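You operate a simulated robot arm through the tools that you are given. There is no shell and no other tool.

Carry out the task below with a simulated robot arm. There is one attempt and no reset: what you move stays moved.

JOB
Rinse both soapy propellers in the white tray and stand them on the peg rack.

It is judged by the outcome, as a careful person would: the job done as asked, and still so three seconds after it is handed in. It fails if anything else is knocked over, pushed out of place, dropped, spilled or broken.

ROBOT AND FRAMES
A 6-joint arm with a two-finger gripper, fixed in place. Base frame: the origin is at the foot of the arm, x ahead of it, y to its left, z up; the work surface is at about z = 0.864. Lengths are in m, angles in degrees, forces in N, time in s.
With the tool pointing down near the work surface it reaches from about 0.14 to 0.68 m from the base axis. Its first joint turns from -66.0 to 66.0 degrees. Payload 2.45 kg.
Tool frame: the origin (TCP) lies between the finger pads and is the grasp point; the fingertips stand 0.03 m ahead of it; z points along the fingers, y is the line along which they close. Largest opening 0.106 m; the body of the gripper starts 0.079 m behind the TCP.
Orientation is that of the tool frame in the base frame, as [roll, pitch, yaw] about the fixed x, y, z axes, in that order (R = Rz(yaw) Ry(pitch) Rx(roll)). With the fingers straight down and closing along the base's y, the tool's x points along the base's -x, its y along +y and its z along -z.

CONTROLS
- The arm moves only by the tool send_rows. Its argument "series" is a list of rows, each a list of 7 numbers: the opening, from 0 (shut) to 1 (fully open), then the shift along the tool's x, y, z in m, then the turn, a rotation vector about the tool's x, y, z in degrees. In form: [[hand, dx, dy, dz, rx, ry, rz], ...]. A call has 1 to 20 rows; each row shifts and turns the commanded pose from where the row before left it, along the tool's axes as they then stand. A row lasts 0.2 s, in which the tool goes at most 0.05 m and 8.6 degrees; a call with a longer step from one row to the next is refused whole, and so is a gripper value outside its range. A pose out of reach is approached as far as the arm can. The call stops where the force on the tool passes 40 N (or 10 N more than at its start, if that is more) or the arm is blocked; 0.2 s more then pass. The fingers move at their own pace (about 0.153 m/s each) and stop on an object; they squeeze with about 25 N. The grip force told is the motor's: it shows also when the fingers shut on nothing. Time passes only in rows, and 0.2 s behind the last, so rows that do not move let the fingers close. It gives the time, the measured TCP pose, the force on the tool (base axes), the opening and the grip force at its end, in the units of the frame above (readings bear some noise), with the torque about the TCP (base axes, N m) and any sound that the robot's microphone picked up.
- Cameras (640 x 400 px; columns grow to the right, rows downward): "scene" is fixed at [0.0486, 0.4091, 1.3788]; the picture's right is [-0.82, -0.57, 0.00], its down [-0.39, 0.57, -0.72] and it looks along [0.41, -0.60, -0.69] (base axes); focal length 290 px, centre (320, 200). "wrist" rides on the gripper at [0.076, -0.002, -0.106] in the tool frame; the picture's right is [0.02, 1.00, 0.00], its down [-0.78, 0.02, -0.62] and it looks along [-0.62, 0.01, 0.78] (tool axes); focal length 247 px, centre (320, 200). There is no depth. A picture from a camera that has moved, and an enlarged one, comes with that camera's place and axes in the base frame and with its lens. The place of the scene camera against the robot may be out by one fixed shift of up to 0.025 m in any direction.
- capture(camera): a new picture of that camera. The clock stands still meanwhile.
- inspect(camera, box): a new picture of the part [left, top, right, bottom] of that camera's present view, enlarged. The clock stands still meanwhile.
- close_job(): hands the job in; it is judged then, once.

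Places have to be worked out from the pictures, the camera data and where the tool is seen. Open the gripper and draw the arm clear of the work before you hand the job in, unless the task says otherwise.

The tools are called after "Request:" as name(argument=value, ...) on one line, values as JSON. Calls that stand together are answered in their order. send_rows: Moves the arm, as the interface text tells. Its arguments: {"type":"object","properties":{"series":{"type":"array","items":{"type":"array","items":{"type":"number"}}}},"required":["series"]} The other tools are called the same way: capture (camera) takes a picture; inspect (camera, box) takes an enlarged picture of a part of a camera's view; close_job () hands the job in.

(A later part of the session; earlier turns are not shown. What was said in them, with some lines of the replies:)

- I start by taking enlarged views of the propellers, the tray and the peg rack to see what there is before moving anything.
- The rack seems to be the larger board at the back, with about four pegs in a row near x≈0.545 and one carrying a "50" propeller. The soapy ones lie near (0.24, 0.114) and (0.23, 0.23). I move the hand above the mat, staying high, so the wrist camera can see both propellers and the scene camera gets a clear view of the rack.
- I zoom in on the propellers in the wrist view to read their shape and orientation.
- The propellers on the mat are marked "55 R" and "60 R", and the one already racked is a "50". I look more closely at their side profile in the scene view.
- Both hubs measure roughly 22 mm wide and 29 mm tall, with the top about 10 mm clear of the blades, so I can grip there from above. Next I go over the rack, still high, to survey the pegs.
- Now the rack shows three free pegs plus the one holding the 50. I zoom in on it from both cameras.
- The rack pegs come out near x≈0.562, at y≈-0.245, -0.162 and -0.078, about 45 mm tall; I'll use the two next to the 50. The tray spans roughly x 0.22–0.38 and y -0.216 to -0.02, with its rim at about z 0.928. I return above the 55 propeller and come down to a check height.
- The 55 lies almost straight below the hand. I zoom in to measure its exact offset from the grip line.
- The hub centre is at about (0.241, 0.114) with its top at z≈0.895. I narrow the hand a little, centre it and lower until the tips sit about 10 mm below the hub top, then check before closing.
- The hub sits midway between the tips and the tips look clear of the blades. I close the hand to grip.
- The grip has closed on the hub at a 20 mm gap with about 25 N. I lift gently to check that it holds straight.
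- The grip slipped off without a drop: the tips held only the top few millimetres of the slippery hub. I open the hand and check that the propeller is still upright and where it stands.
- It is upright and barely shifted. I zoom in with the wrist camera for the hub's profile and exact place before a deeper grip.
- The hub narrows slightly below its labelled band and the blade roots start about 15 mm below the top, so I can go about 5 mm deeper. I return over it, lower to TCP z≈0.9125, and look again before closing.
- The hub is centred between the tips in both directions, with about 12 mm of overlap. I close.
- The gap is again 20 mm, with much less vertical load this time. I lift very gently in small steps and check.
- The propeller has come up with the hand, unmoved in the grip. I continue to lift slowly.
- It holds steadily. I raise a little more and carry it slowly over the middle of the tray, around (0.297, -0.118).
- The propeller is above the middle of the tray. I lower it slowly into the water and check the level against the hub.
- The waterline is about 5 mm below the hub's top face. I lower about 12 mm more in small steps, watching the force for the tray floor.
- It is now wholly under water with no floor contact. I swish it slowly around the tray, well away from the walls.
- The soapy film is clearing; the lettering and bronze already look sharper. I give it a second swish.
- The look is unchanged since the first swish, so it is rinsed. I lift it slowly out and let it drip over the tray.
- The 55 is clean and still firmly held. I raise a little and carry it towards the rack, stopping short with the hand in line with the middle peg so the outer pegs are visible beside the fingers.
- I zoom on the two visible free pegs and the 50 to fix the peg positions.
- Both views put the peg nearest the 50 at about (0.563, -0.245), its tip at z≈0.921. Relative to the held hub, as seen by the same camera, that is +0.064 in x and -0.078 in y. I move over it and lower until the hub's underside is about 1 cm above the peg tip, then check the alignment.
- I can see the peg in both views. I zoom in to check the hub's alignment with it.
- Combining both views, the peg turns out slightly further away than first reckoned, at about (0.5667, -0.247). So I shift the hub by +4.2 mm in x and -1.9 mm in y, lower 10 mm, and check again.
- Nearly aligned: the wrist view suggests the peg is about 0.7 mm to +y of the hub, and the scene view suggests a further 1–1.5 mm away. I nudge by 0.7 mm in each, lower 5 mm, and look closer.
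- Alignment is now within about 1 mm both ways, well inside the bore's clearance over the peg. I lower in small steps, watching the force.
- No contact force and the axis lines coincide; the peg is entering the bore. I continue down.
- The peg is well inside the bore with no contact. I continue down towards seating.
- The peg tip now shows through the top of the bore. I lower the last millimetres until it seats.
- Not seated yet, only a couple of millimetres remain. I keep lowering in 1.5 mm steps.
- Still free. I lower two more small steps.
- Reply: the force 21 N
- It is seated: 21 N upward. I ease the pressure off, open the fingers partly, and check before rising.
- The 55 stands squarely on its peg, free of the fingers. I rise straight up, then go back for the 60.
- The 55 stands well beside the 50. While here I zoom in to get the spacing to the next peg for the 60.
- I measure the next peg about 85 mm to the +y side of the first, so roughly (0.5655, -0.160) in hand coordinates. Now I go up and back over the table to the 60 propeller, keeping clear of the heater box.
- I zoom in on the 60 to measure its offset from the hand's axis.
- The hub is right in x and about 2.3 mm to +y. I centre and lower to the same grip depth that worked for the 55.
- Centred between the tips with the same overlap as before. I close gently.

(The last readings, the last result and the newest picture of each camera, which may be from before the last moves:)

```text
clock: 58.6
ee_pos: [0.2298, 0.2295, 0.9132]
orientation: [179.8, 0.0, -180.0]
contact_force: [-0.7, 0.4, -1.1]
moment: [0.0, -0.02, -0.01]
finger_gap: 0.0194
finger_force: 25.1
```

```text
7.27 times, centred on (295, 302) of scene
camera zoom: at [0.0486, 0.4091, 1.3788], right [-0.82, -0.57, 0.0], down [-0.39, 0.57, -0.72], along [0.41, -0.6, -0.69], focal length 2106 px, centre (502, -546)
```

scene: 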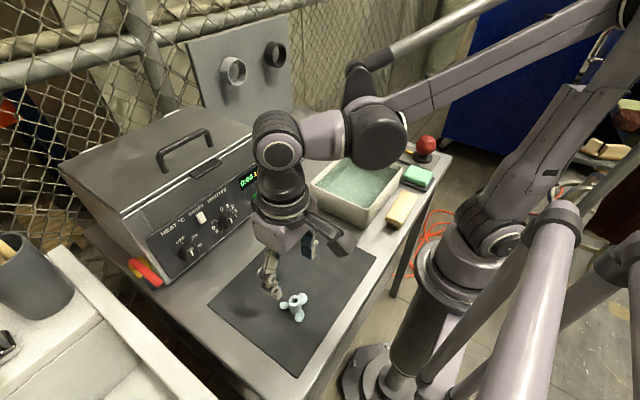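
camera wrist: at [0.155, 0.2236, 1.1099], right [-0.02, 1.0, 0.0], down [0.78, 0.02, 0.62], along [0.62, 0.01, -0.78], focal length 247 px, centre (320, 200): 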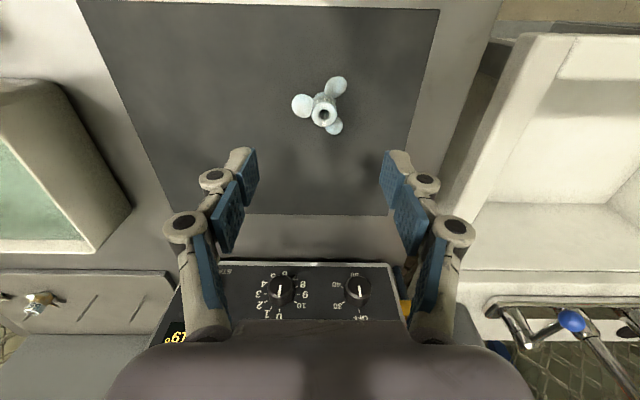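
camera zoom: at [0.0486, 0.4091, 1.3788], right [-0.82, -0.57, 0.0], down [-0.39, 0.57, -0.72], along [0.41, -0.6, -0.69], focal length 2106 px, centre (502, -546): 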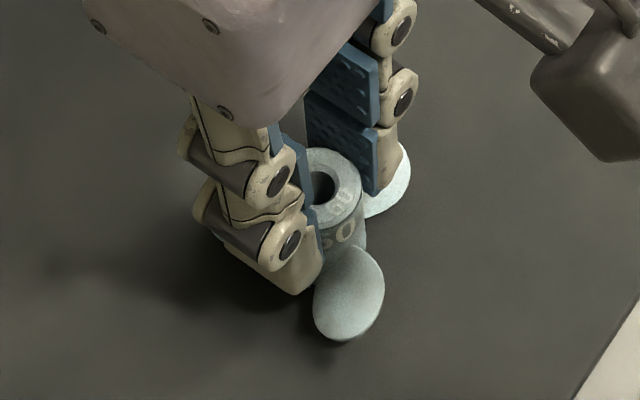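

A clean grip at 19.4 mm with no vertical load. I lift very gently and check that it comes along.

Request:
send_rows(series=[[0, 0, 0, -0.002, 0, 0, 0], [0, 0, 0, -0.002, 0, 0, 0], [0, 0, 0, -0.002, 0, 0, 0], [0, 0, 0, 0, 0, 0, 0]])

Request:
inspect(camera="wrist", box=[240, 100, 400, 220])

Request:
inspect(camera="scene", box=[265, 275, 325, 330])

```text
clock: 59.6
ee_pos: [0.2304, 0.2283, 0.9189]
orientation: [179.9, 0.1, -180.0]
contact_force: [-0.4, 0.5, 0.7]
moment: [0.0, 0.01, 0.01]
finger_gap: 0.0192
finger_force: 25.0
```

```text
3.33 times, centred on (320, 160) of wrist
camera zoom: at [0.1555, 0.2266, 1.0266], right [-0.02, 1.0, 0.0], down [0.78, 0.02, 0.62], along [0.62, 0.01, -0.78], focal length 823 px, centre (320, 333)
```

zoom: 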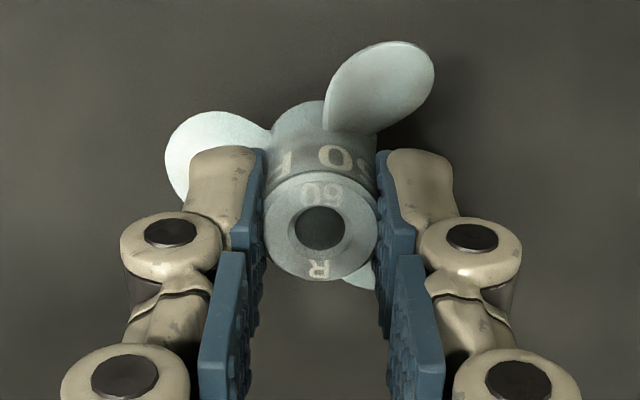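

```text
7.27 times, centred on (295, 302) of scene
camera zoom: at [0.0486, 0.4091, 1.3788], right [-0.82, -0.57, 0.0], down [-0.39, 0.57, -0.72], along [0.41, -0.6, -0.69], focal length 2106 px, centre (502, -546)
```

zoom: 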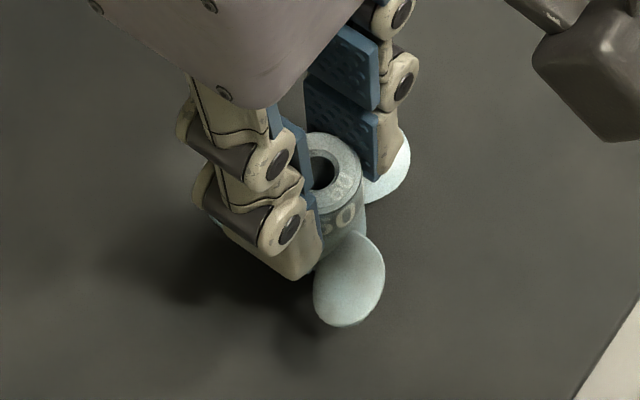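

The 60 has lifted with the hand. I raise it slowly and check the hold once more.

Request:
send_rows(series=[[0, 0, 0, -0.003, 0, 0, 0], [0, 0, 0, -0.005, 0, 0, 0], [0, 0, 0, -0.007, 0, 0, 0], [0, 0, 0, -0.01, 0, 0, 0], [0, 0, 0, -0.01, 0, 0, 0], [0, 0, 0, -0.01, 0, 0, 0], [0, 0, 0, -0.01, 0, 0, 0], [0, 0, 0, -0.01, 0, 0, 0], [0, 0, 0, -0.01, 0, 0, 0], [0, 0, 0, -0.01, 0, 0, 0], [0, 0, 0, -0.01, 0, 0, 0], [0, 0, 0, 0, 0, 0, 0], [0, 0, 0, 0, 0, 0, 0]])

Request:
inspect(camera="wrist", box=[240, 100, 400, 220])

```text
clock: 62.4
ee_pos: [0.231, 0.2272, 1.0147]
orientation: [179.9, 0.0, 180.0]
contact_force: [0.5, 0.5, 0.1]
moment: [-0.01, -0.06, -0.02]
finger_gap: 0.0192
finger_force: 25.1
```

```text
3.33 times, centred on (320, 160) of wrist
camera zoom: at [0.1549, 0.2266, 1.1211], right [-0.02, 1.0, 0.0], down [0.78, 0.02, 0.62], along [0.62, 0.01, -0.78], focal length 823 px, centre (320, 333)
```

zoom: 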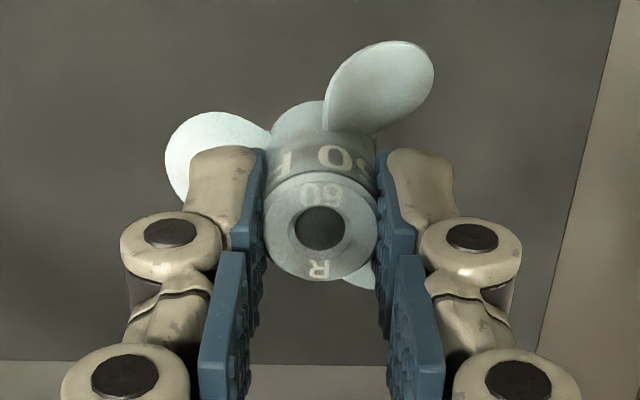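

Steady hold. I carry it slowly to the middle of the tray.

Request:
send_rows(series=[[0, -0.002, -0.01, 0, 0, 0, 0], [0, -0.004, -0.0205, 0, 0, 0, 0], [0, -0.004, -0.021, 0, 0, 0, 0], [0, -0.004, -0.021, 0, 0, 0, 0], [0, -0.004, -0.021, 0, 0, 0, 0], [0, -0.004, -0.021, 0, 0, 0, 0], [0, -0.004, -0.021, 0, 0, 0, 0], [0, -0.004, -0.021, 0, 0, 0, 0], [0, -0.004, -0.021, 0, 0, 0, 0], [0, -0.004, -0.021, 0, 0, 0, 0], [0, -0.004, -0.021, 0, 0, 0, 0], [0, -0.004, -0.021, 0, 0, 0, 0], [0, -0.004, -0.021, 0, 0, 0, 0], [0, -0.004, -0.021, 0, 0, 0, 0], [0, -0.004, -0.021, 0, 0, 0, 0], [0, -0.004, -0.021, 0, 0, 0, 0], [0, -0.004, -0.021, 0, 0, 0, 0], [0, -0.001, -0.02, 0, 0, 0, 0], [0, 0, 0, 0, 0, 0, 0]])

Request:
capture(camera="wrist")

```text
clock: 66.4
ee_pos: [0.2969, -0.137, 1.0149]
orientation: [179.9, 0.1, 179.9]
contact_force: [-0.5, -0.3, -0.4]
moment: [-0.04, 0.01, 0.0]
finger_gap: 0.0192
finger_force: 25.1
```

```text
taken
camera wrist: at [0.2228, -0.1393, 1.1214], right [-0.02, 1.0, 0.0], down [0.78, 0.02, 0.62], along [0.62, 0.01, -0.78], focal length 247 px, centre (320, 200)
```

wrist: 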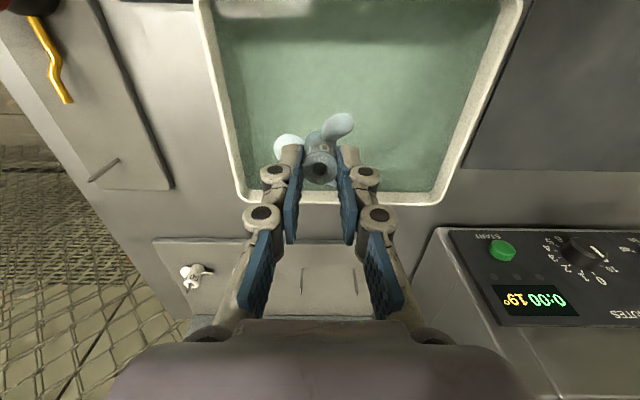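

I went about 19 mm past the centre in y, so I correct that and then lower slowly to the same depth as before, TCP z about 0.919.

Request:
send_rows(series=[[0, 0, 0.01, 0, 0, 0, 0], [0, 0, 0.009, 0, 0, 0, 0], [0, 0, 0, 0.01, 0, 0, 0], [0, 0, 0, 0.015, 0, 0, 0], [0, 0, 0, 0.015, 0, 0, 0], [0, 0, 0, 0.013, 0, 0, 0], [0, 0, 0, 0.01, 0, 0, 0], [0, 0, 0, 0.01, 0, 0, 0], [0, 0, 0, 0.008, 0, 0, 0], [0, 0, 0, 0.006, 0, 0, 0], [0, 0, 0, 0.004, 0, 0, 0], [0, 0, 0, 0.004, 0, 0, 0], [0, 0, 0, 0, 0, 0, 0]])

Request:
inspect(camera="wrist", box=[220, 80, 420, 230])

Request:
inspect(camera="scene", box=[310, 130, 410, 230])

```text
clock: 69.2
ee_pos: [0.2974, -0.117, 0.9191]
orientation: [179.9, 0.1, -180.0]
contact_force: [0.5, -0.4, 0.1]
moment: [0.01, 0.01, -0.03]
finger_gap: 0.0192
finger_force: 24.8
```

```text
2.67 times, centred on (320, 155) of wrist
camera zoom: at [0.2218, -0.1195, 1.0265], right [-0.02, 1.0, 0.0], down [0.78, 0.02, 0.62], along [0.62, 0.01, -0.78], focal length 659 px, centre (320, 320)
```

zoom: 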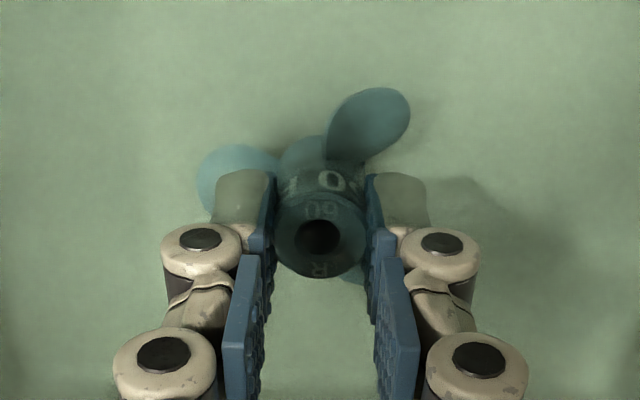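

```text
4.00 times, centred on (360, 180) of scene
camera zoom: at [0.0486, 0.4091, 1.3788], right [-0.82, -0.57, 0.0], down [-0.39, 0.57, -0.72], along [0.41, -0.6, -0.69], focal length 1158 px, centre (160, 280)
```

zoom: 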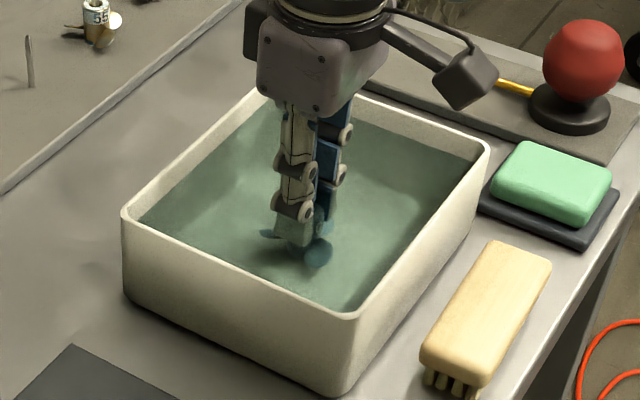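

The 60 is wholly submerged in the tray's middle. I swish it as I did the first.

Request:
send_rows(series=[[0, 0, 0.015, 0, 0, 0, 0], [0, 0, 0.015, 0, 0, 0, 0], [0, 0.012, 0, 0, 0, 0, 0], [0, 0.012, 0, 0, 0, 0, 0], [0, 0, -0.015, 0, 0, 0, 0], [0, 0, -0.015, 0, 0, 0, 0], [0, 0, -0.015, 0, 0, 0, 0], [0, 0, -0.015, 0, 0, 0, 0], [0, -0.012, 0, 0, 0, 0, 0], [0, -0.012, 0, 0, 0, 0, 0], [0, -0.012, 0, 0, 0, 0, 0], [0, -0.012, 0, 0, 0, 0, 0], [0, 0, 0.015, 0, 0, 0, 0], [0, 0, 0.015, 0, 0, 0, 0], [0, 0, 0.015, 0, 0, 0, 0], [0, 0, 0.015, 0, 0, 0, 0], [0, 0.012, 0, 0, 0, 0, 0], [0, 0.012, 0, 0, 0, 0, 0], [0, 0, -0.015, 0, 0, 0, 0], [0, 0, -0.015, 0, 0, 0, 0]])

Request:
inspect(camera="wrist", box=[220, 80, 420, 230])

Request:
send_rows(series=[[0, 0, 0.015, 0, 0, 0, 0], [0, 0, 0.015, 0, 0, 0, 0], [0, 0.012, 0, 0, 0, 0, 0], [0, 0.012, 0, 0, 0, 0, 0], [0, 0, -0.015, 0, 0, 0, 0], [0, 0, -0.015, 0, 0, 0, 0], [0, 0, -0.015, 0, 0, 0, 0], [0, 0, -0.015, 0, 0, 0, 0], [0, -0.012, 0, 0, 0, 0, 0], [0, -0.012, 0, 0, 0, 0, 0], [0, -0.012, 0, 0, 0, 0, 0], [0, -0.012, 0, 0, 0, 0, 0], [0, 0, 0.015, 0, 0, 0, 0], [0, 0, 0.015, 0, 0, 0, 0], [0, 0, 0.015, 0, 0, 0, 0], [0, 0, 0.015, 0, 0, 0, 0], [0, 0.012, 0, 0, 0, 0, 0], [0, 0.012, 0, 0, 0, 0, 0], [0, 0, -0.015, 0, 0, 0, 0], [0, 0, -0.015, 0, 0, 0, 0]])

Request:
inspect(camera="wrist", box=[220, 80, 420, 230])

```text
clock: 73.4
ee_pos: [0.2979, -0.1185, 0.9191]
orientation: [179.9, 0.1, 180.0]
contact_force: [0.2, 0.0, -0.1]
moment: [0.01, 0.0, 0.03]
finger_gap: 0.0193
finger_force: 24.6
```

```text
2.67 times, centred on (320, 155) of wrist
camera zoom: at [0.2237, -0.1197, 1.0262], right [-0.02, 1.0, 0.0], down [0.78, 0.02, 0.62], along [0.62, 0.01, -0.78], focal length 659 px, centre (320, 320)
```

zoom: 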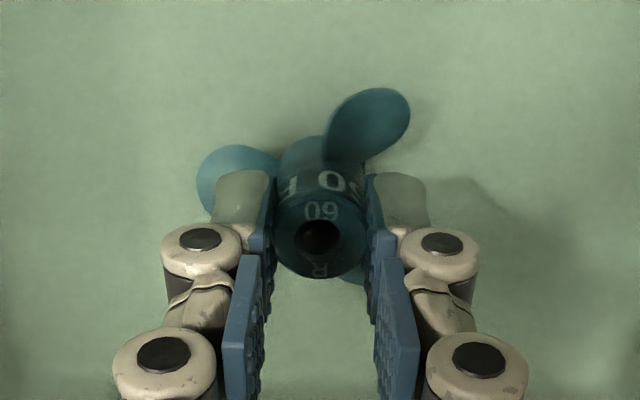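

```text
clock: 77.6
ee_pos: [0.2971, -0.1185, 0.9204]
orientation: [179.9, 0.1, -180.0]
contact_force: [-0.5, 0.7, -0.2]
moment: [0.03, -0.01, 0.03]
finger_gap: 0.0193
finger_force: 25.0
```

```text
2.67 times, centred on (320, 155) of wrist
camera zoom: at [0.2223, -0.1199, 1.0266], right [-0.02, 1.0, 0.0], down [0.78, 0.02, 0.62], along [0.62, 0.01, -0.78], focal length 659 px, centre (320, 320)
```

zoom: 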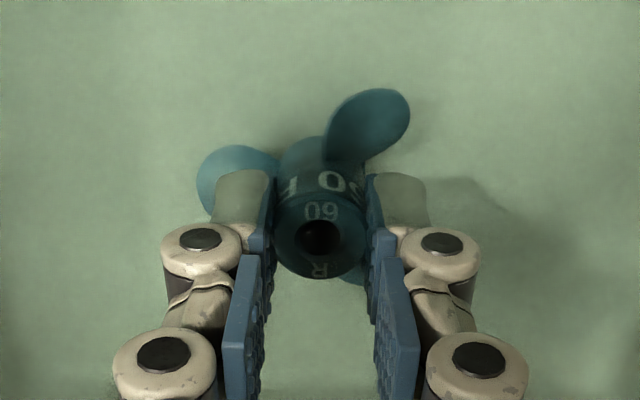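

The white film has gone and its blue colour shows, unchanged by the second swish. I lift it out slowly and let it drip over the tray.

Request:
send_rows(series=[[0, 0, 0, -0.006, 0, 0, 0], [0, 0, 0, -0.01, 0, 0, 0], [0, 0, 0, -0.01, 0, 0, 0], [0, 0, 0, -0.01, 0, 0, 0], [0, 0, 0, -0.01, 0, 0, 0], [0, 0, 0, -0.012, 0, 0, 0], [0, 0, 0, -0.012, 0, 0, 0], [0, 0, 0, -0.012, 0, 0, 0], [0, 0, 0, -0.01, 0, 0, 0], [0, 0, 0, 0, 0, 0, 0], [0, 0, 0, 0, 0, 0, 0], [0, 0, 0, 0, 0, 0, 0], [0, 0, 0, 0, 0, 0, 0], [0, 0, 0, 0, 0, 0, 0], [0, 0, 0, 0, 0, 0, 0], [0, 0, 0, 0, 0, 0, 0], [0, 0, 0, 0, 0, 0, 0], [0, 0, 0, 0, 0, 0, 0], [0, 0, 0, 0, 0, 0, 0], [0, 0, 0, 0, 0, 0, 0]])

Request:
inspect(camera="wrist", box=[240, 100, 400, 220])

Request:
inspect(camera="scene", box=[330, 130, 400, 200])

```text
clock: 81.8
ee_pos: [0.2964, -0.1176, 1.0119]
orientation: [180.0, 0.1, 180.0]
contact_force: [-0.2, 0.3, -0.5]
moment: [-0.02, 0.0, -0.01]
finger_gap: 0.0194
finger_force: 25.0
```

```text
3.33 times, centred on (320, 160) of wrist
camera zoom: at [0.221, -0.1196, 1.1188], right [-0.02, 1.0, 0.0], down [0.78, 0.02, 0.62], along [0.62, 0.01, -0.78], focal length 823 px, centre (320, 333)
```

zoom: 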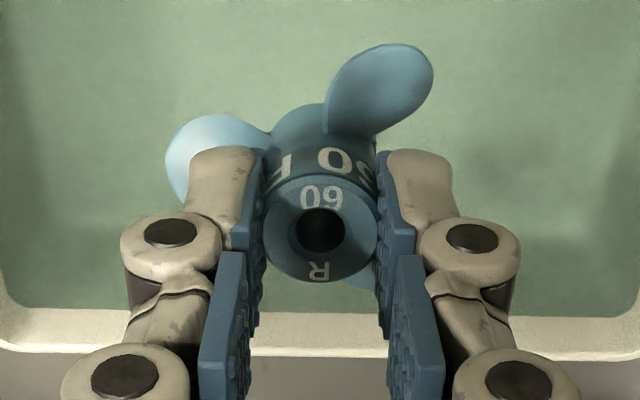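

```text
5.71 times, centred on (365, 165) of scene
camera zoom: at [0.0486, 0.4091, 1.3788], right [-0.82, -0.57, 0.0], down [-0.39, 0.57, -0.72], along [0.41, -0.6, -0.69], focal length 1655 px, centre (63, 400)
```

zoom: 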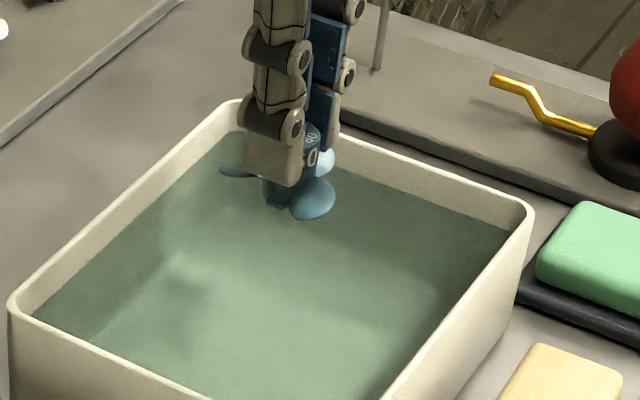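

The 60 is clean and firmly held. I carry it to above the next free peg and stop with the hub's underside about 2 cm above the peg tip.

Request:
send_rows(series=[[0, 0, 0, -0.01, 0, 0, 0], [0, -0.0103, -0.0015, -0.01, 0, 0, 0], [0, -0.0215, -0.0034, 0, 0, 0, 0], [0, -0.0215, -0.0034, 0, 0, 0, 0], [0, -0.0215, -0.0034, 0, 0, 0, 0], [0, -0.0215, -0.0034, 0, 0, 0, 0], [0, -0.0215, -0.0034, 0, 0, 0, 0], [0, -0.0215, -0.0034, 0, 0, 0, 0], [0, -0.0215, -0.0034, 0, 0, 0, 0], [0, -0.0215, -0.0034, 0, 0, 0, 0], [0, -0.0215, -0.0034, 0, 0, 0, 0], [0, -0.0215, -0.0034, 0, 0, 0, 0], [0, -0.0215, -0.0034, 0, 0, 0, 0], [0, -0.0215, -0.003, 0, 0, 0, 0], [0, 0, 0, 0.012, 0, 0, 0], [0, 0, 0, 0.012, 0, 0, 0], [0, 0, 0, 0.012, 0, 0, 0], [0, 0, 0, 0.012, 0, 0, 0], [0, 0, 0, 0, 0, 0, 0]])

Request:
capture(camera="wrist")

Request:
inspect(camera="wrist", box=[280, 95, 360, 190])

Request:
inspect(camera="scene", box=[285, 118, 325, 151])

```text
clock: 85.8
ee_pos: [0.5649, -0.1594, 0.9833]
orientation: [179.9, 0.1, -180.0]
contact_force: [0.2, -0.6, -0.5]
moment: [-0.02, 0.0, -0.03]
finger_gap: 0.019
finger_force: 24.7
```

```text
taken
camera wrist: at [0.4902, -0.1616, 1.0904], right [-0.02, 1.0, 0.0], down [0.78, 0.02, 0.62], along [0.62, 0.01, -0.78], focal length 247 px, centre (320, 200)
```

wrist: 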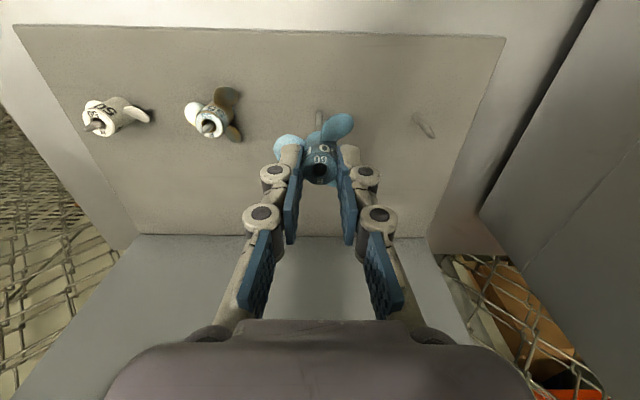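

```text
4.21 times, centred on (320, 142) of wrist
camera zoom: at [0.4902, -0.1616, 1.0904], right [-0.02, 1.0, 0.0], down [0.78, 0.02, 0.62], along [0.62, 0.01, -0.78], focal length 1040 px, centre (320, 442)
```

zoom: 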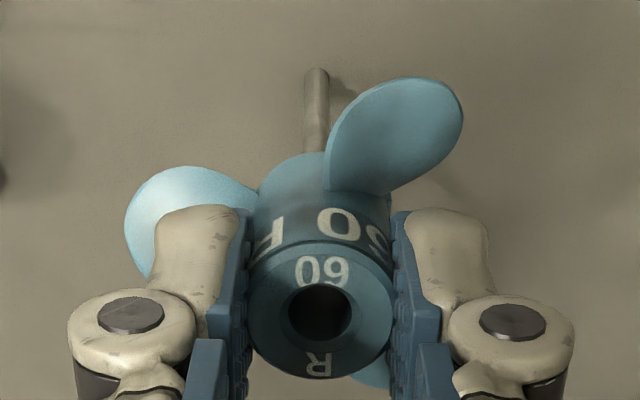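

```text
12.12 times, centred on (305, 134) of scene
camera zoom: at [0.0486, 0.4091, 1.3788], right [-0.82, -0.57, 0.0], down [-0.39, 0.57, -0.72], along [0.41, -0.6, -0.69], focal length 3510 px, centre (502, 994)
```

zoom: 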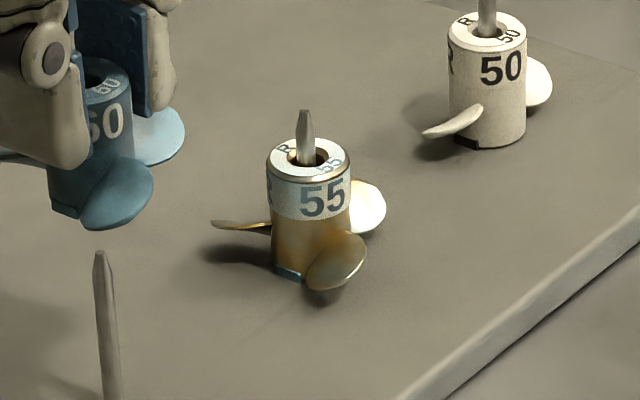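

Nearly aligned already; compared with the 55's successful approach I estimate about +0.8 mm in x and -0.7 mm in y. I nudge, lower 14 mm to just above the tip, and recheck.

Request:
send_rows(series=[[0, -0.0008, -0.0007, 0, 0, 0, 0], [0, 0, 0, 0.005, 0, 0, 0], [0, 0, 0, 0.005, 0, 0, 0], [0, 0, 0, 0.004, 0, 0, 0], [0, 0, 0, 0, 0, 0, 0]])

Request:
inspect(camera="wrist", box=[280, 95, 360, 190])

Request:
inspect(camera="scene", box=[285, 124, 309, 144])

```text
clock: 87.0
ee_pos: [0.5664, -0.1603, 0.9684]
orientation: [179.8, 0.0, -180.0]
contact_force: [0.4, 1.3, -0.9]
moment: [0.01, -0.03, -0.03]
finger_gap: 0.0192
finger_force: 25.4
```

```text
4.21 times, centred on (320, 142) of wrist
camera zoom: at [0.4914, -0.1619, 1.0767], right [-0.02, 1.0, 0.0], down [0.78, 0.02, 0.62], along [0.62, 0.01, -0.78], focal length 1040 px, centre (320, 442)
```

zoom: 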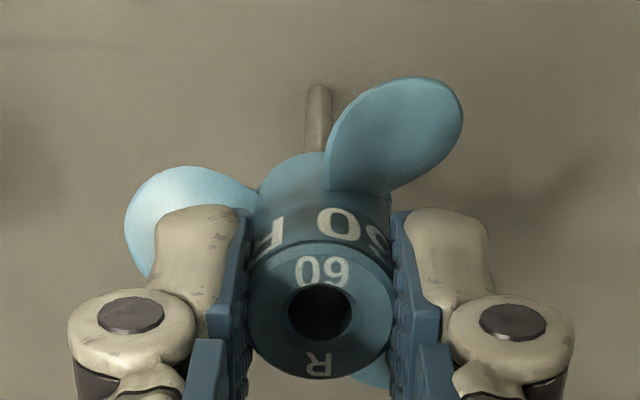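

```text
16.00 times, centred on (297, 134) of scene
camera zoom: at [0.0486, 0.4091, 1.3788], right [-0.82, -0.57, 0.0], down [-0.39, 0.57, -0.72], along [0.41, -0.6, -0.69], focal length 4633 px, centre (688, 1256)
```

zoom: 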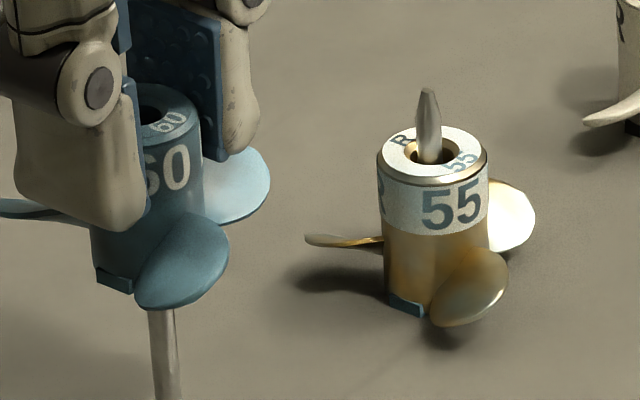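

The hub's outline looks slightly off vertical in the scene view, so I zoom in more to judge its tilt and its line to the peg.

Request:
inspect(camera="scene", box=[281, 125, 297, 147])

Request:
inspect(camera="wrist", box=[295, 110, 345, 185])

```text
16.00 times, centred on (289, 136) of scene
camera zoom: at [0.0486, 0.4091, 1.3788], right [-0.82, -0.57, 0.0], down [-0.39, 0.57, -0.72], along [0.41, -0.6, -0.69], focal length 4633 px, centre (816, 1224)
```

zoom: 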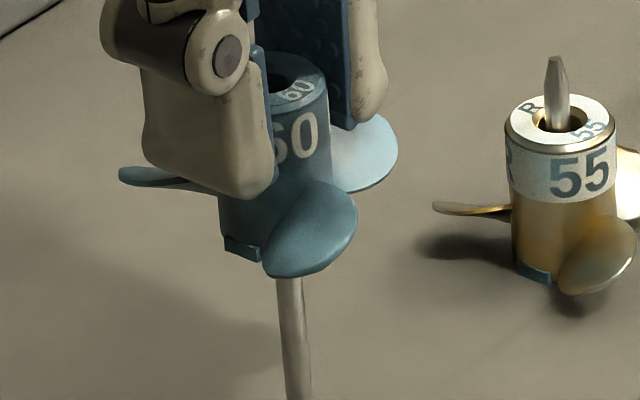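

```text
5.33 times, centred on (320, 148) of wrist
camera zoom: at [0.4914, -0.1619, 1.0767], right [-0.02, 1.0, 0.0], down [0.78, 0.02, 0.62], along [0.62, 0.01, -0.78], focal length 1317 px, centre (320, 480)
```

zoom: 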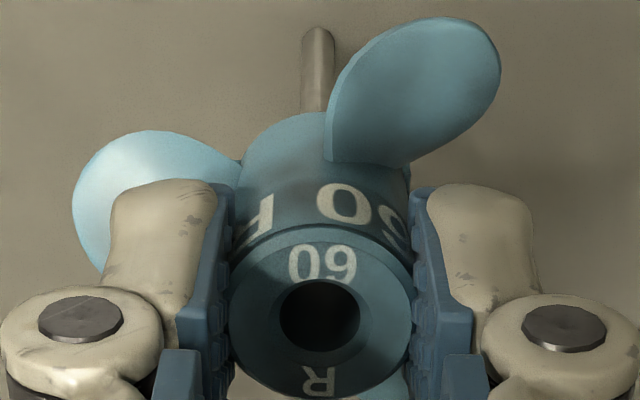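

With the true hub width in mind, the hub lines up with the peg to well under 1 mm. I trim 0.5 mm in y and lower in small steps.

Request:
send_rows(series=[[0, 0, -0.0005, 0, 0, 0, 0], [0, 0, 0, 0.003, 0, 0, 0], [0, 0, 0, 0.003, 0, 0, 0], [0, 0, 0, 0.003, 0, 0, 0], [0, 0, 0, 0, 0, 0, 0]])

Request:
inspect(camera="scene", box=[281, 125, 297, 147])

```text
clock: 88.2
ee_pos: [0.5664, -0.1612, 0.9605]
orientation: [179.9, 0.2, -179.9]
contact_force: [-1.0, 0.6, -0.6]
moment: [0.03, 0.02, 0.01]
finger_gap: 0.0192
finger_force: 24.5
```

```text
16.00 times, centred on (289, 136) of scene
camera zoom: at [0.0486, 0.4091, 1.3788], right [-0.82, -0.57, 0.0], down [-0.39, 0.57, -0.72], along [0.41, -0.6, -0.69], focal length 4633 px, centre (816, 1224)
```

zoom: 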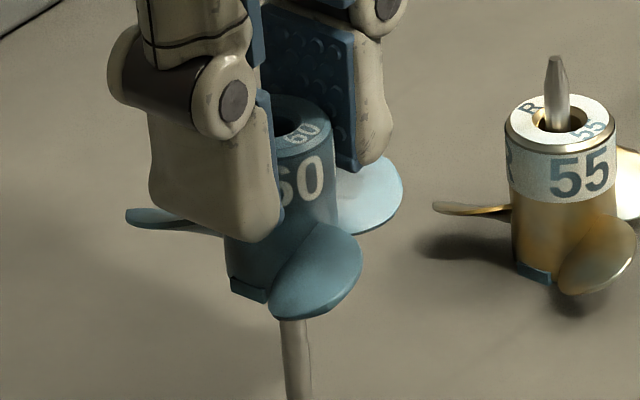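

No contact so far, and the lines still match. I continue down.

Request:
send_rows(series=[[0, 0, 0, 0.003, 0, 0, 0], [0, 0, 0, 0.003, 0, 0, 0], [0, 0, 0, 0.003, 0, 0, 0], [0, 0, 0, 0.003, 0, 0, 0], [0, 0, 0, 0, 0, 0, 0]])

Request:
inspect(camera="scene", box=[281, 128, 297, 150])

Request:
inspect(camera="wrist", box=[280, 95, 360, 190])

```text
clock: 89.4
ee_pos: [0.5654, -0.1615, 0.9483]
orientation: [180.0, 0.1, 180.0]
contact_force: [-0.3, -0.9, -0.5]
moment: [-0.01, 0.01, -0.01]
finger_gap: 0.019
finger_force: 25.4
```

```text
16.00 times, centred on (289, 139) of scene
camera zoom: at [0.0486, 0.4091, 1.3788], right [-0.82, -0.57, 0.0], down [-0.39, 0.57, -0.72], along [0.41, -0.6, -0.69], focal length 4633 px, centre (816, 1176)
```

zoom: 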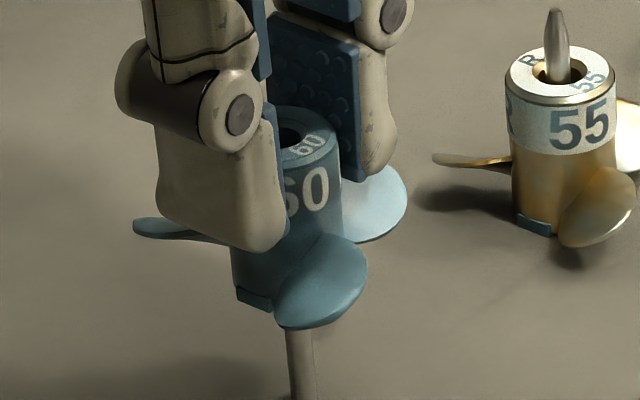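

```text
4.21 times, centred on (320, 142) of wrist
camera zoom: at [0.4911, -0.1622, 1.0551], right [-0.02, 1.0, 0.0], down [0.78, 0.02, 0.62], along [0.62, 0.01, -0.78], focal length 1040 px, centre (320, 442)
```

zoom: 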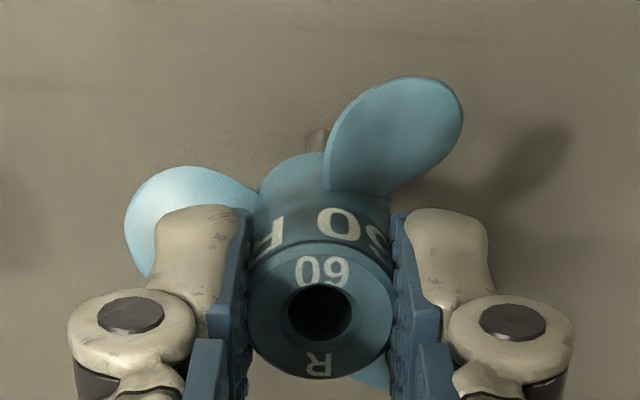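

The peg is about 15 mm into the bore, with no contact. I keep going down.

Request:
send_rows(series=[[0, 0, 0, 0.004, 0, 0, 0], [0, 0, 0, 0.004, 0, 0, 0], [0, 0, 0, 0.004, 0, 0, 0], [0, 0, 0, 0.004, 0, 0, 0], [0, 0, 0, 0.004, 0, 0, 0], [0, 0, 0, 0.002, 0, 0, 0], [0, 0, 0, 0, 0, 0, 0]])

Request:
inspect(camera="scene", box=[281, 130, 297, 152])

Request:
inspect(camera="wrist", box=[280, 95, 360, 190])

```text
clock: 91.0
ee_pos: [0.5662, -0.1609, 0.9275]
orientation: [180.0, 0.1, 179.9]
contact_force: [0.4, 0.3, 0.8]
moment: [0.02, -0.01, 0.0]
finger_gap: 0.0193
finger_force: 25.0
```

```text
16.00 times, centred on (289, 141) of scene
camera zoom: at [0.0486, 0.4091, 1.3788], right [-0.82, -0.57, 0.0], down [-0.39, 0.57, -0.72], along [0.41, -0.6, -0.69], focal length 4633 px, centre (816, 1144)
```

zoom: 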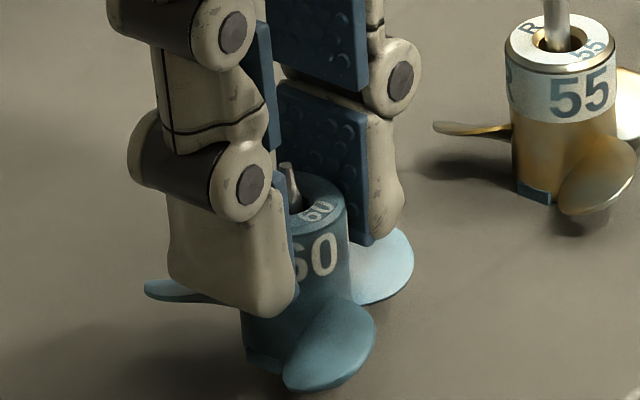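

```text
4.21 times, centred on (320, 142) of wrist
camera zoom: at [0.4912, -0.1624, 1.0336], right [-0.02, 1.0, 0.0], down [0.78, 0.02, 0.62], along [0.62, 0.01, -0.78], focal length 1040 px, centre (320, 442)
```

zoom: 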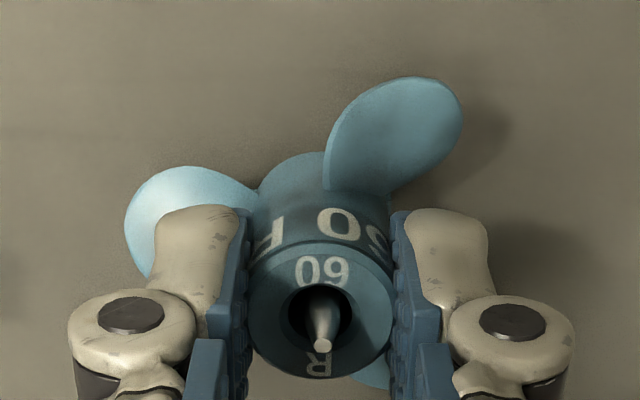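

The peg now shows through the top of the bore. I lower the last part in small steps until it seats.

Request:
send_rows(series=[[0, 0, 0, 0.002, 0, 0, 0], [0, 0, 0, 0.002, 0, 0, 0], [0, 0, 0, 0.0015, 0, 0, 0], [0, 0, 0, 0, 0, 0, 0]])

Request:
inspect(camera="scene", box=[281, 132, 297, 154])

```text
clock: 92.0
ee_pos: [0.5653, -0.1615, 0.9213]
orientation: [179.9, 0.1, 180.0]
contact_force: [0.4, 0.0, -0.8]
moment: [-0.02, -0.03, 0.0]
finger_gap: 0.0192
finger_force: 25.0
```

```text
16.00 times, centred on (289, 143) of scene
camera zoom: at [0.0486, 0.4091, 1.3788], right [-0.82, -0.57, 0.0], down [-0.39, 0.57, -0.72], along [0.41, -0.6, -0.69], focal length 4633 px, centre (816, 1112)
```

zoom: 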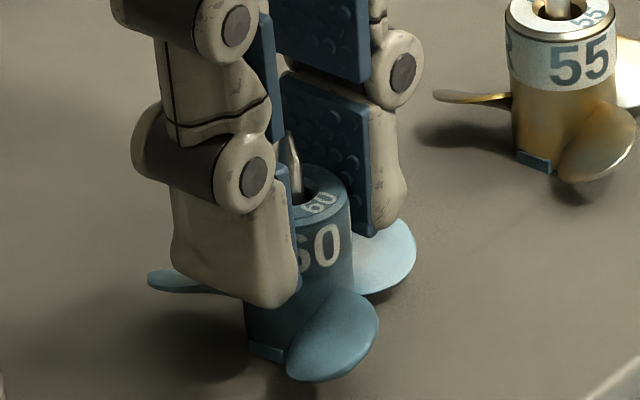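

Not yet seated, so I go on in 1.5 mm steps.

Request:
send_rows(series=[[0, 0, 0, 0.0015, 0, 0, 0], [0, 0, 0, 0.0015, 0, 0, 0], [0, 0, 0, 0, 0, 0, 0]])

```text
clock: 92.8
ee_pos: [0.5661, -0.1593, 0.919]
orientation: [179.9, 0.2, 179.9]
contact_force: [2.3, -2.4, 20.6]
moment: [-0.07, -0.05, 0.0]
finger_gap: 0.0192
finger_force: 25.2
```

It has seated: 21 N upward at nearly the same height as the 55. I ease off, open the fingers partly, and look.

Request:
send_rows(series=[[0, 0, 0, -0.001, 0, 0, 0], [0, 0, 0, -0.0003, 0, 0, 0], [0.22, 0, 0, 0, 0, 0, 0], [0.3, 0, 0, 0, 0, 0, 0], [0.38, 0, 0, 0, 0, 0, 0], [0.38, 0, 0, 0, 0, 0, 0]])

Request:
inspect(camera="wrist", box=[240, 95, 400, 200])

Request:
inspect(camera="scene", box=[281, 132, 297, 154])

```text
clock: 94.2
ee_pos: [0.5653, -0.1599, 0.9191]
orientation: [180.0, 0.1, 180.0]
contact_force: [-0.4, 0.3, 0.4]
moment: [0.01, 0.0, -0.01]
finger_gap: 0.0403
finger_force: 0.0
```

```text
3.81 times, centred on (320, 148) of wrist
camera zoom: at [0.4909, -0.1623, 1.0262], right [-0.02, 1.0, 0.0], down [0.78, 0.02, 0.62], along [0.62, 0.01, -0.78], focal length 941 px, centre (320, 400)
```

zoom: 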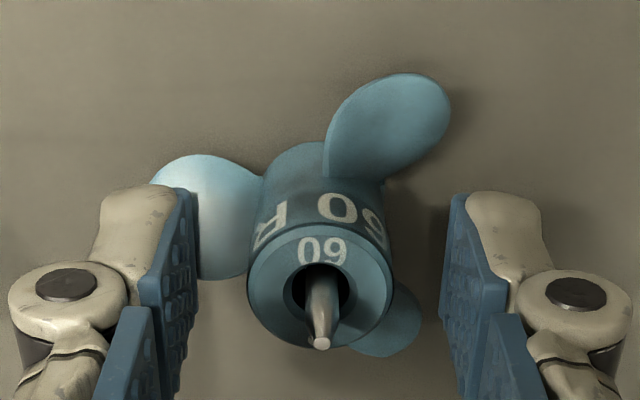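

```text
16.00 times, centred on (289, 143) of scene
camera zoom: at [0.0486, 0.4091, 1.3788], right [-0.82, -0.57, 0.0], down [-0.39, 0.57, -0.72], along [0.41, -0.6, -0.69], focal length 4633 px, centre (816, 1112)
```

zoom: 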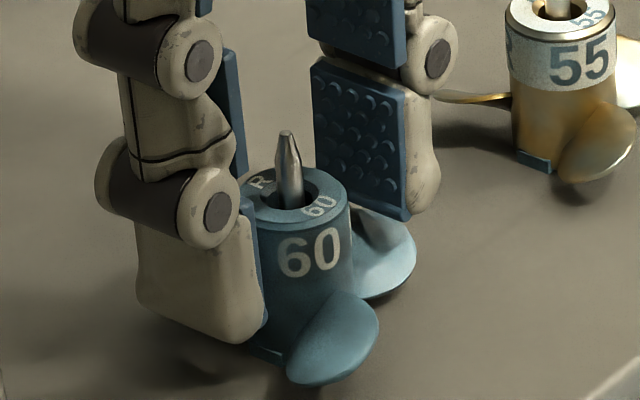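

The 60 stands on its peg and the fingers are free. I rise straight up, draw back over the open table, and open the hand fully.

Request:
send_rows(series=[[0.38, 0, 0, -0.01, 0, 0, 0], [0.38, 0, 0, -0.015, 0, 0, 0], [0.38, 0, 0, -0.02, 0, 0, 0], [0.38, 0, 0, -0.03, 0, 0, 0], [0.38, 0, 0, -0.04, 0, 0, 0], [0.38, 0, 0, -0.04, 0, 0, 0], [0.6, 0.04, 0, -0.02, 0, 0, 0], [1, 0.04, 0, 0, 0, 0, 0], [1, 0.04, 0, 0, 0, 0, 0], [1, 0.04, 0, 0, 0, 0, 0], [1, 0.04, 0, 0, 0, 0, 0], [1, 0.04, 0, 0, 0, 0, 0], [1, 0, 0, 0, 0, 0, 0]])

Request:
capture(camera="wrist")

Request:
capture(camera="scene")

Request:
inspect(camera="scene", box=[255, 90, 355, 190])

```text
clock: 97.0
ee_pos: [0.3236, -0.1615, 1.0933]
orientation: [179.8, 0.0, 179.9]
contact_force: [0.3, 0.5, 0.2]
moment: [0.02, -0.01, 0.0]
finger_gap: 0.1061
finger_force: 0.0
```

```text
taken
camera wrist: at [0.2481, -0.1636, 1.2003], right [-0.02, 1.0, 0.0], down [0.78, 0.02, 0.62], along [0.62, 0.01, -0.78], focal length 247 px, centre (320, 200)
```

wrist: 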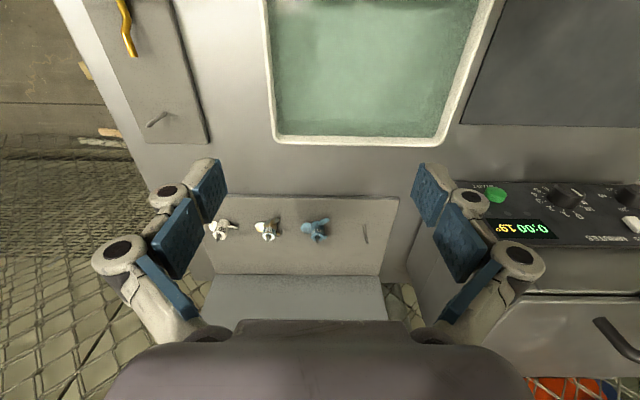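

```text
taken
```

scene: 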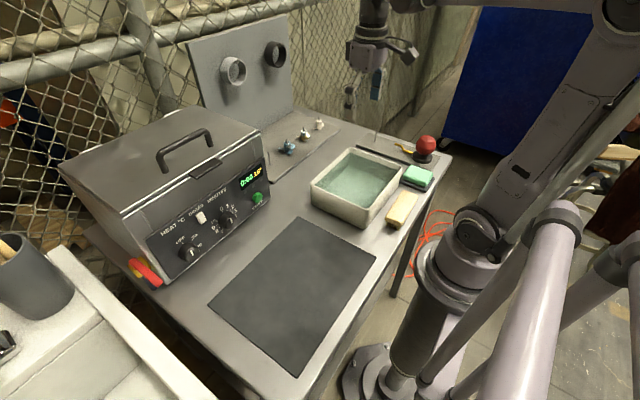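

```text
4.00 times, centred on (305, 140) of scene
camera zoom: at [0.0486, 0.4091, 1.3788], right [-0.82, -0.57, 0.0], down [-0.39, 0.57, -0.72], along [0.41, -0.6, -0.69], focal length 1158 px, centre (380, 440)
```

zoom: 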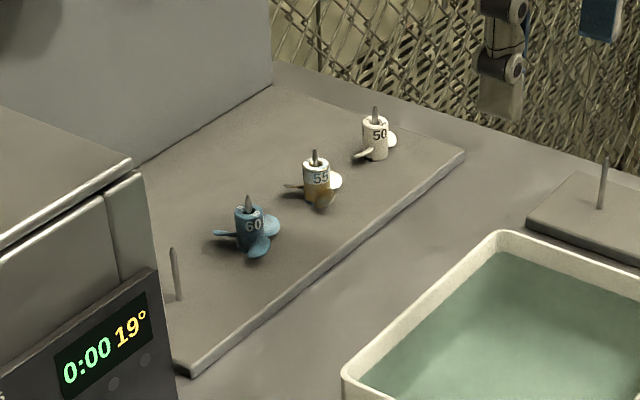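

The 50, 55 and 60 stand in order on the rack and everything else is where it was. I lift the hand back to its starting place, clear of the work, and take one last close look at the rinsed propellers.

Request:
send_rows(series=[[1, 0, 0.04, -0.012, 0, 0, 0], [1, 0, 0.04, -0.012, 0, 0, 0], [1, 0.005, 0.04, -0.012, 0, 0, 0], [1, 0.005, 0.04, -0.012, 0, 0, 0], [1, 0, 0.03, 0, 0, 0, 0], [1, 0, 0, 0, 0, 0, 0]])

Request:
inspect(camera="scene", box=[275, 105, 335, 165])

Request:
inspect(camera="scene", box=[280, 120, 460, 260])

```text
clock: 98.4
ee_pos: [0.3155, 0.0284, 1.1434]
orientation: [179.8, 0.1, 179.9]
contact_force: [0.5, 0.1, 0.0]
moment: [0.0, 0.01, 0.01]
finger_gap: 0.1061
finger_force: 0.1
```

```text
6.67 times, centred on (305, 135) of scene
camera zoom: at [0.0486, 0.4091, 1.3788], right [-0.82, -0.57, 0.0], down [-0.39, 0.57, -0.72], along [0.41, -0.6, -0.69], focal length 1930 px, centre (420, 633)
```

zoom: 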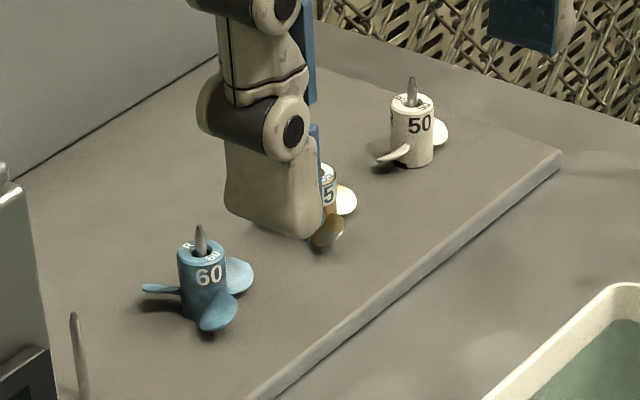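

```text
2.86 times, centred on (370, 190) of scene
camera zoom: at [0.0486, 0.4091, 1.3788], right [-0.82, -0.57, 0.0], down [-0.39, 0.57, -0.72], along [0.41, -0.6, -0.69], focal length 827 px, centre (177, 229)
```

zoom: 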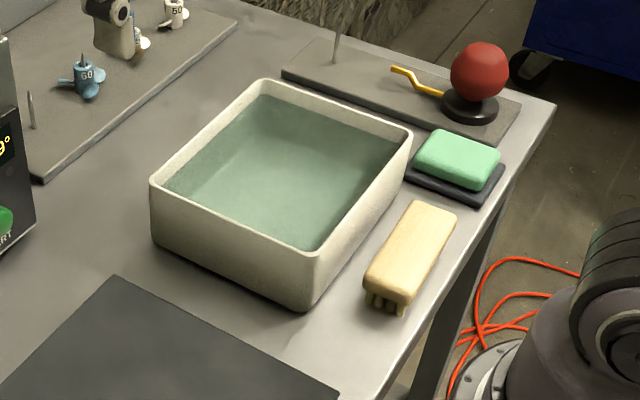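

Both propellers are rinsed and stand on their pegs. The tray, soap, brush and everything else are in place, and the hand is open and clear of the work. I hand the job in.

Request:
close_job()

```text
The job is handed in.
```

I rinsed both soapy propellers in the white tray and stood them on the peg rack. They sit next to the 50 in size order: 50, 55, 60.

- **Rinse:** I held each propeller fully under water and swished it around the tray twice. The soap film was gone from both. I let each one drip over the tray before moving it.
- **Seating:** each was lowered over its peg until the hub rested on the board. In the last clear view of each, both stood upright.
- **One slip:** my first grip on the 55 slid off the slippery hub. The propeller stayed standing on the mat and did not drop. A deeper grip held.
- **Everything else:** in the final pictures nothing else had moved and I saw no spilled water. I left the hand open and back near its starting place before handing the job in.
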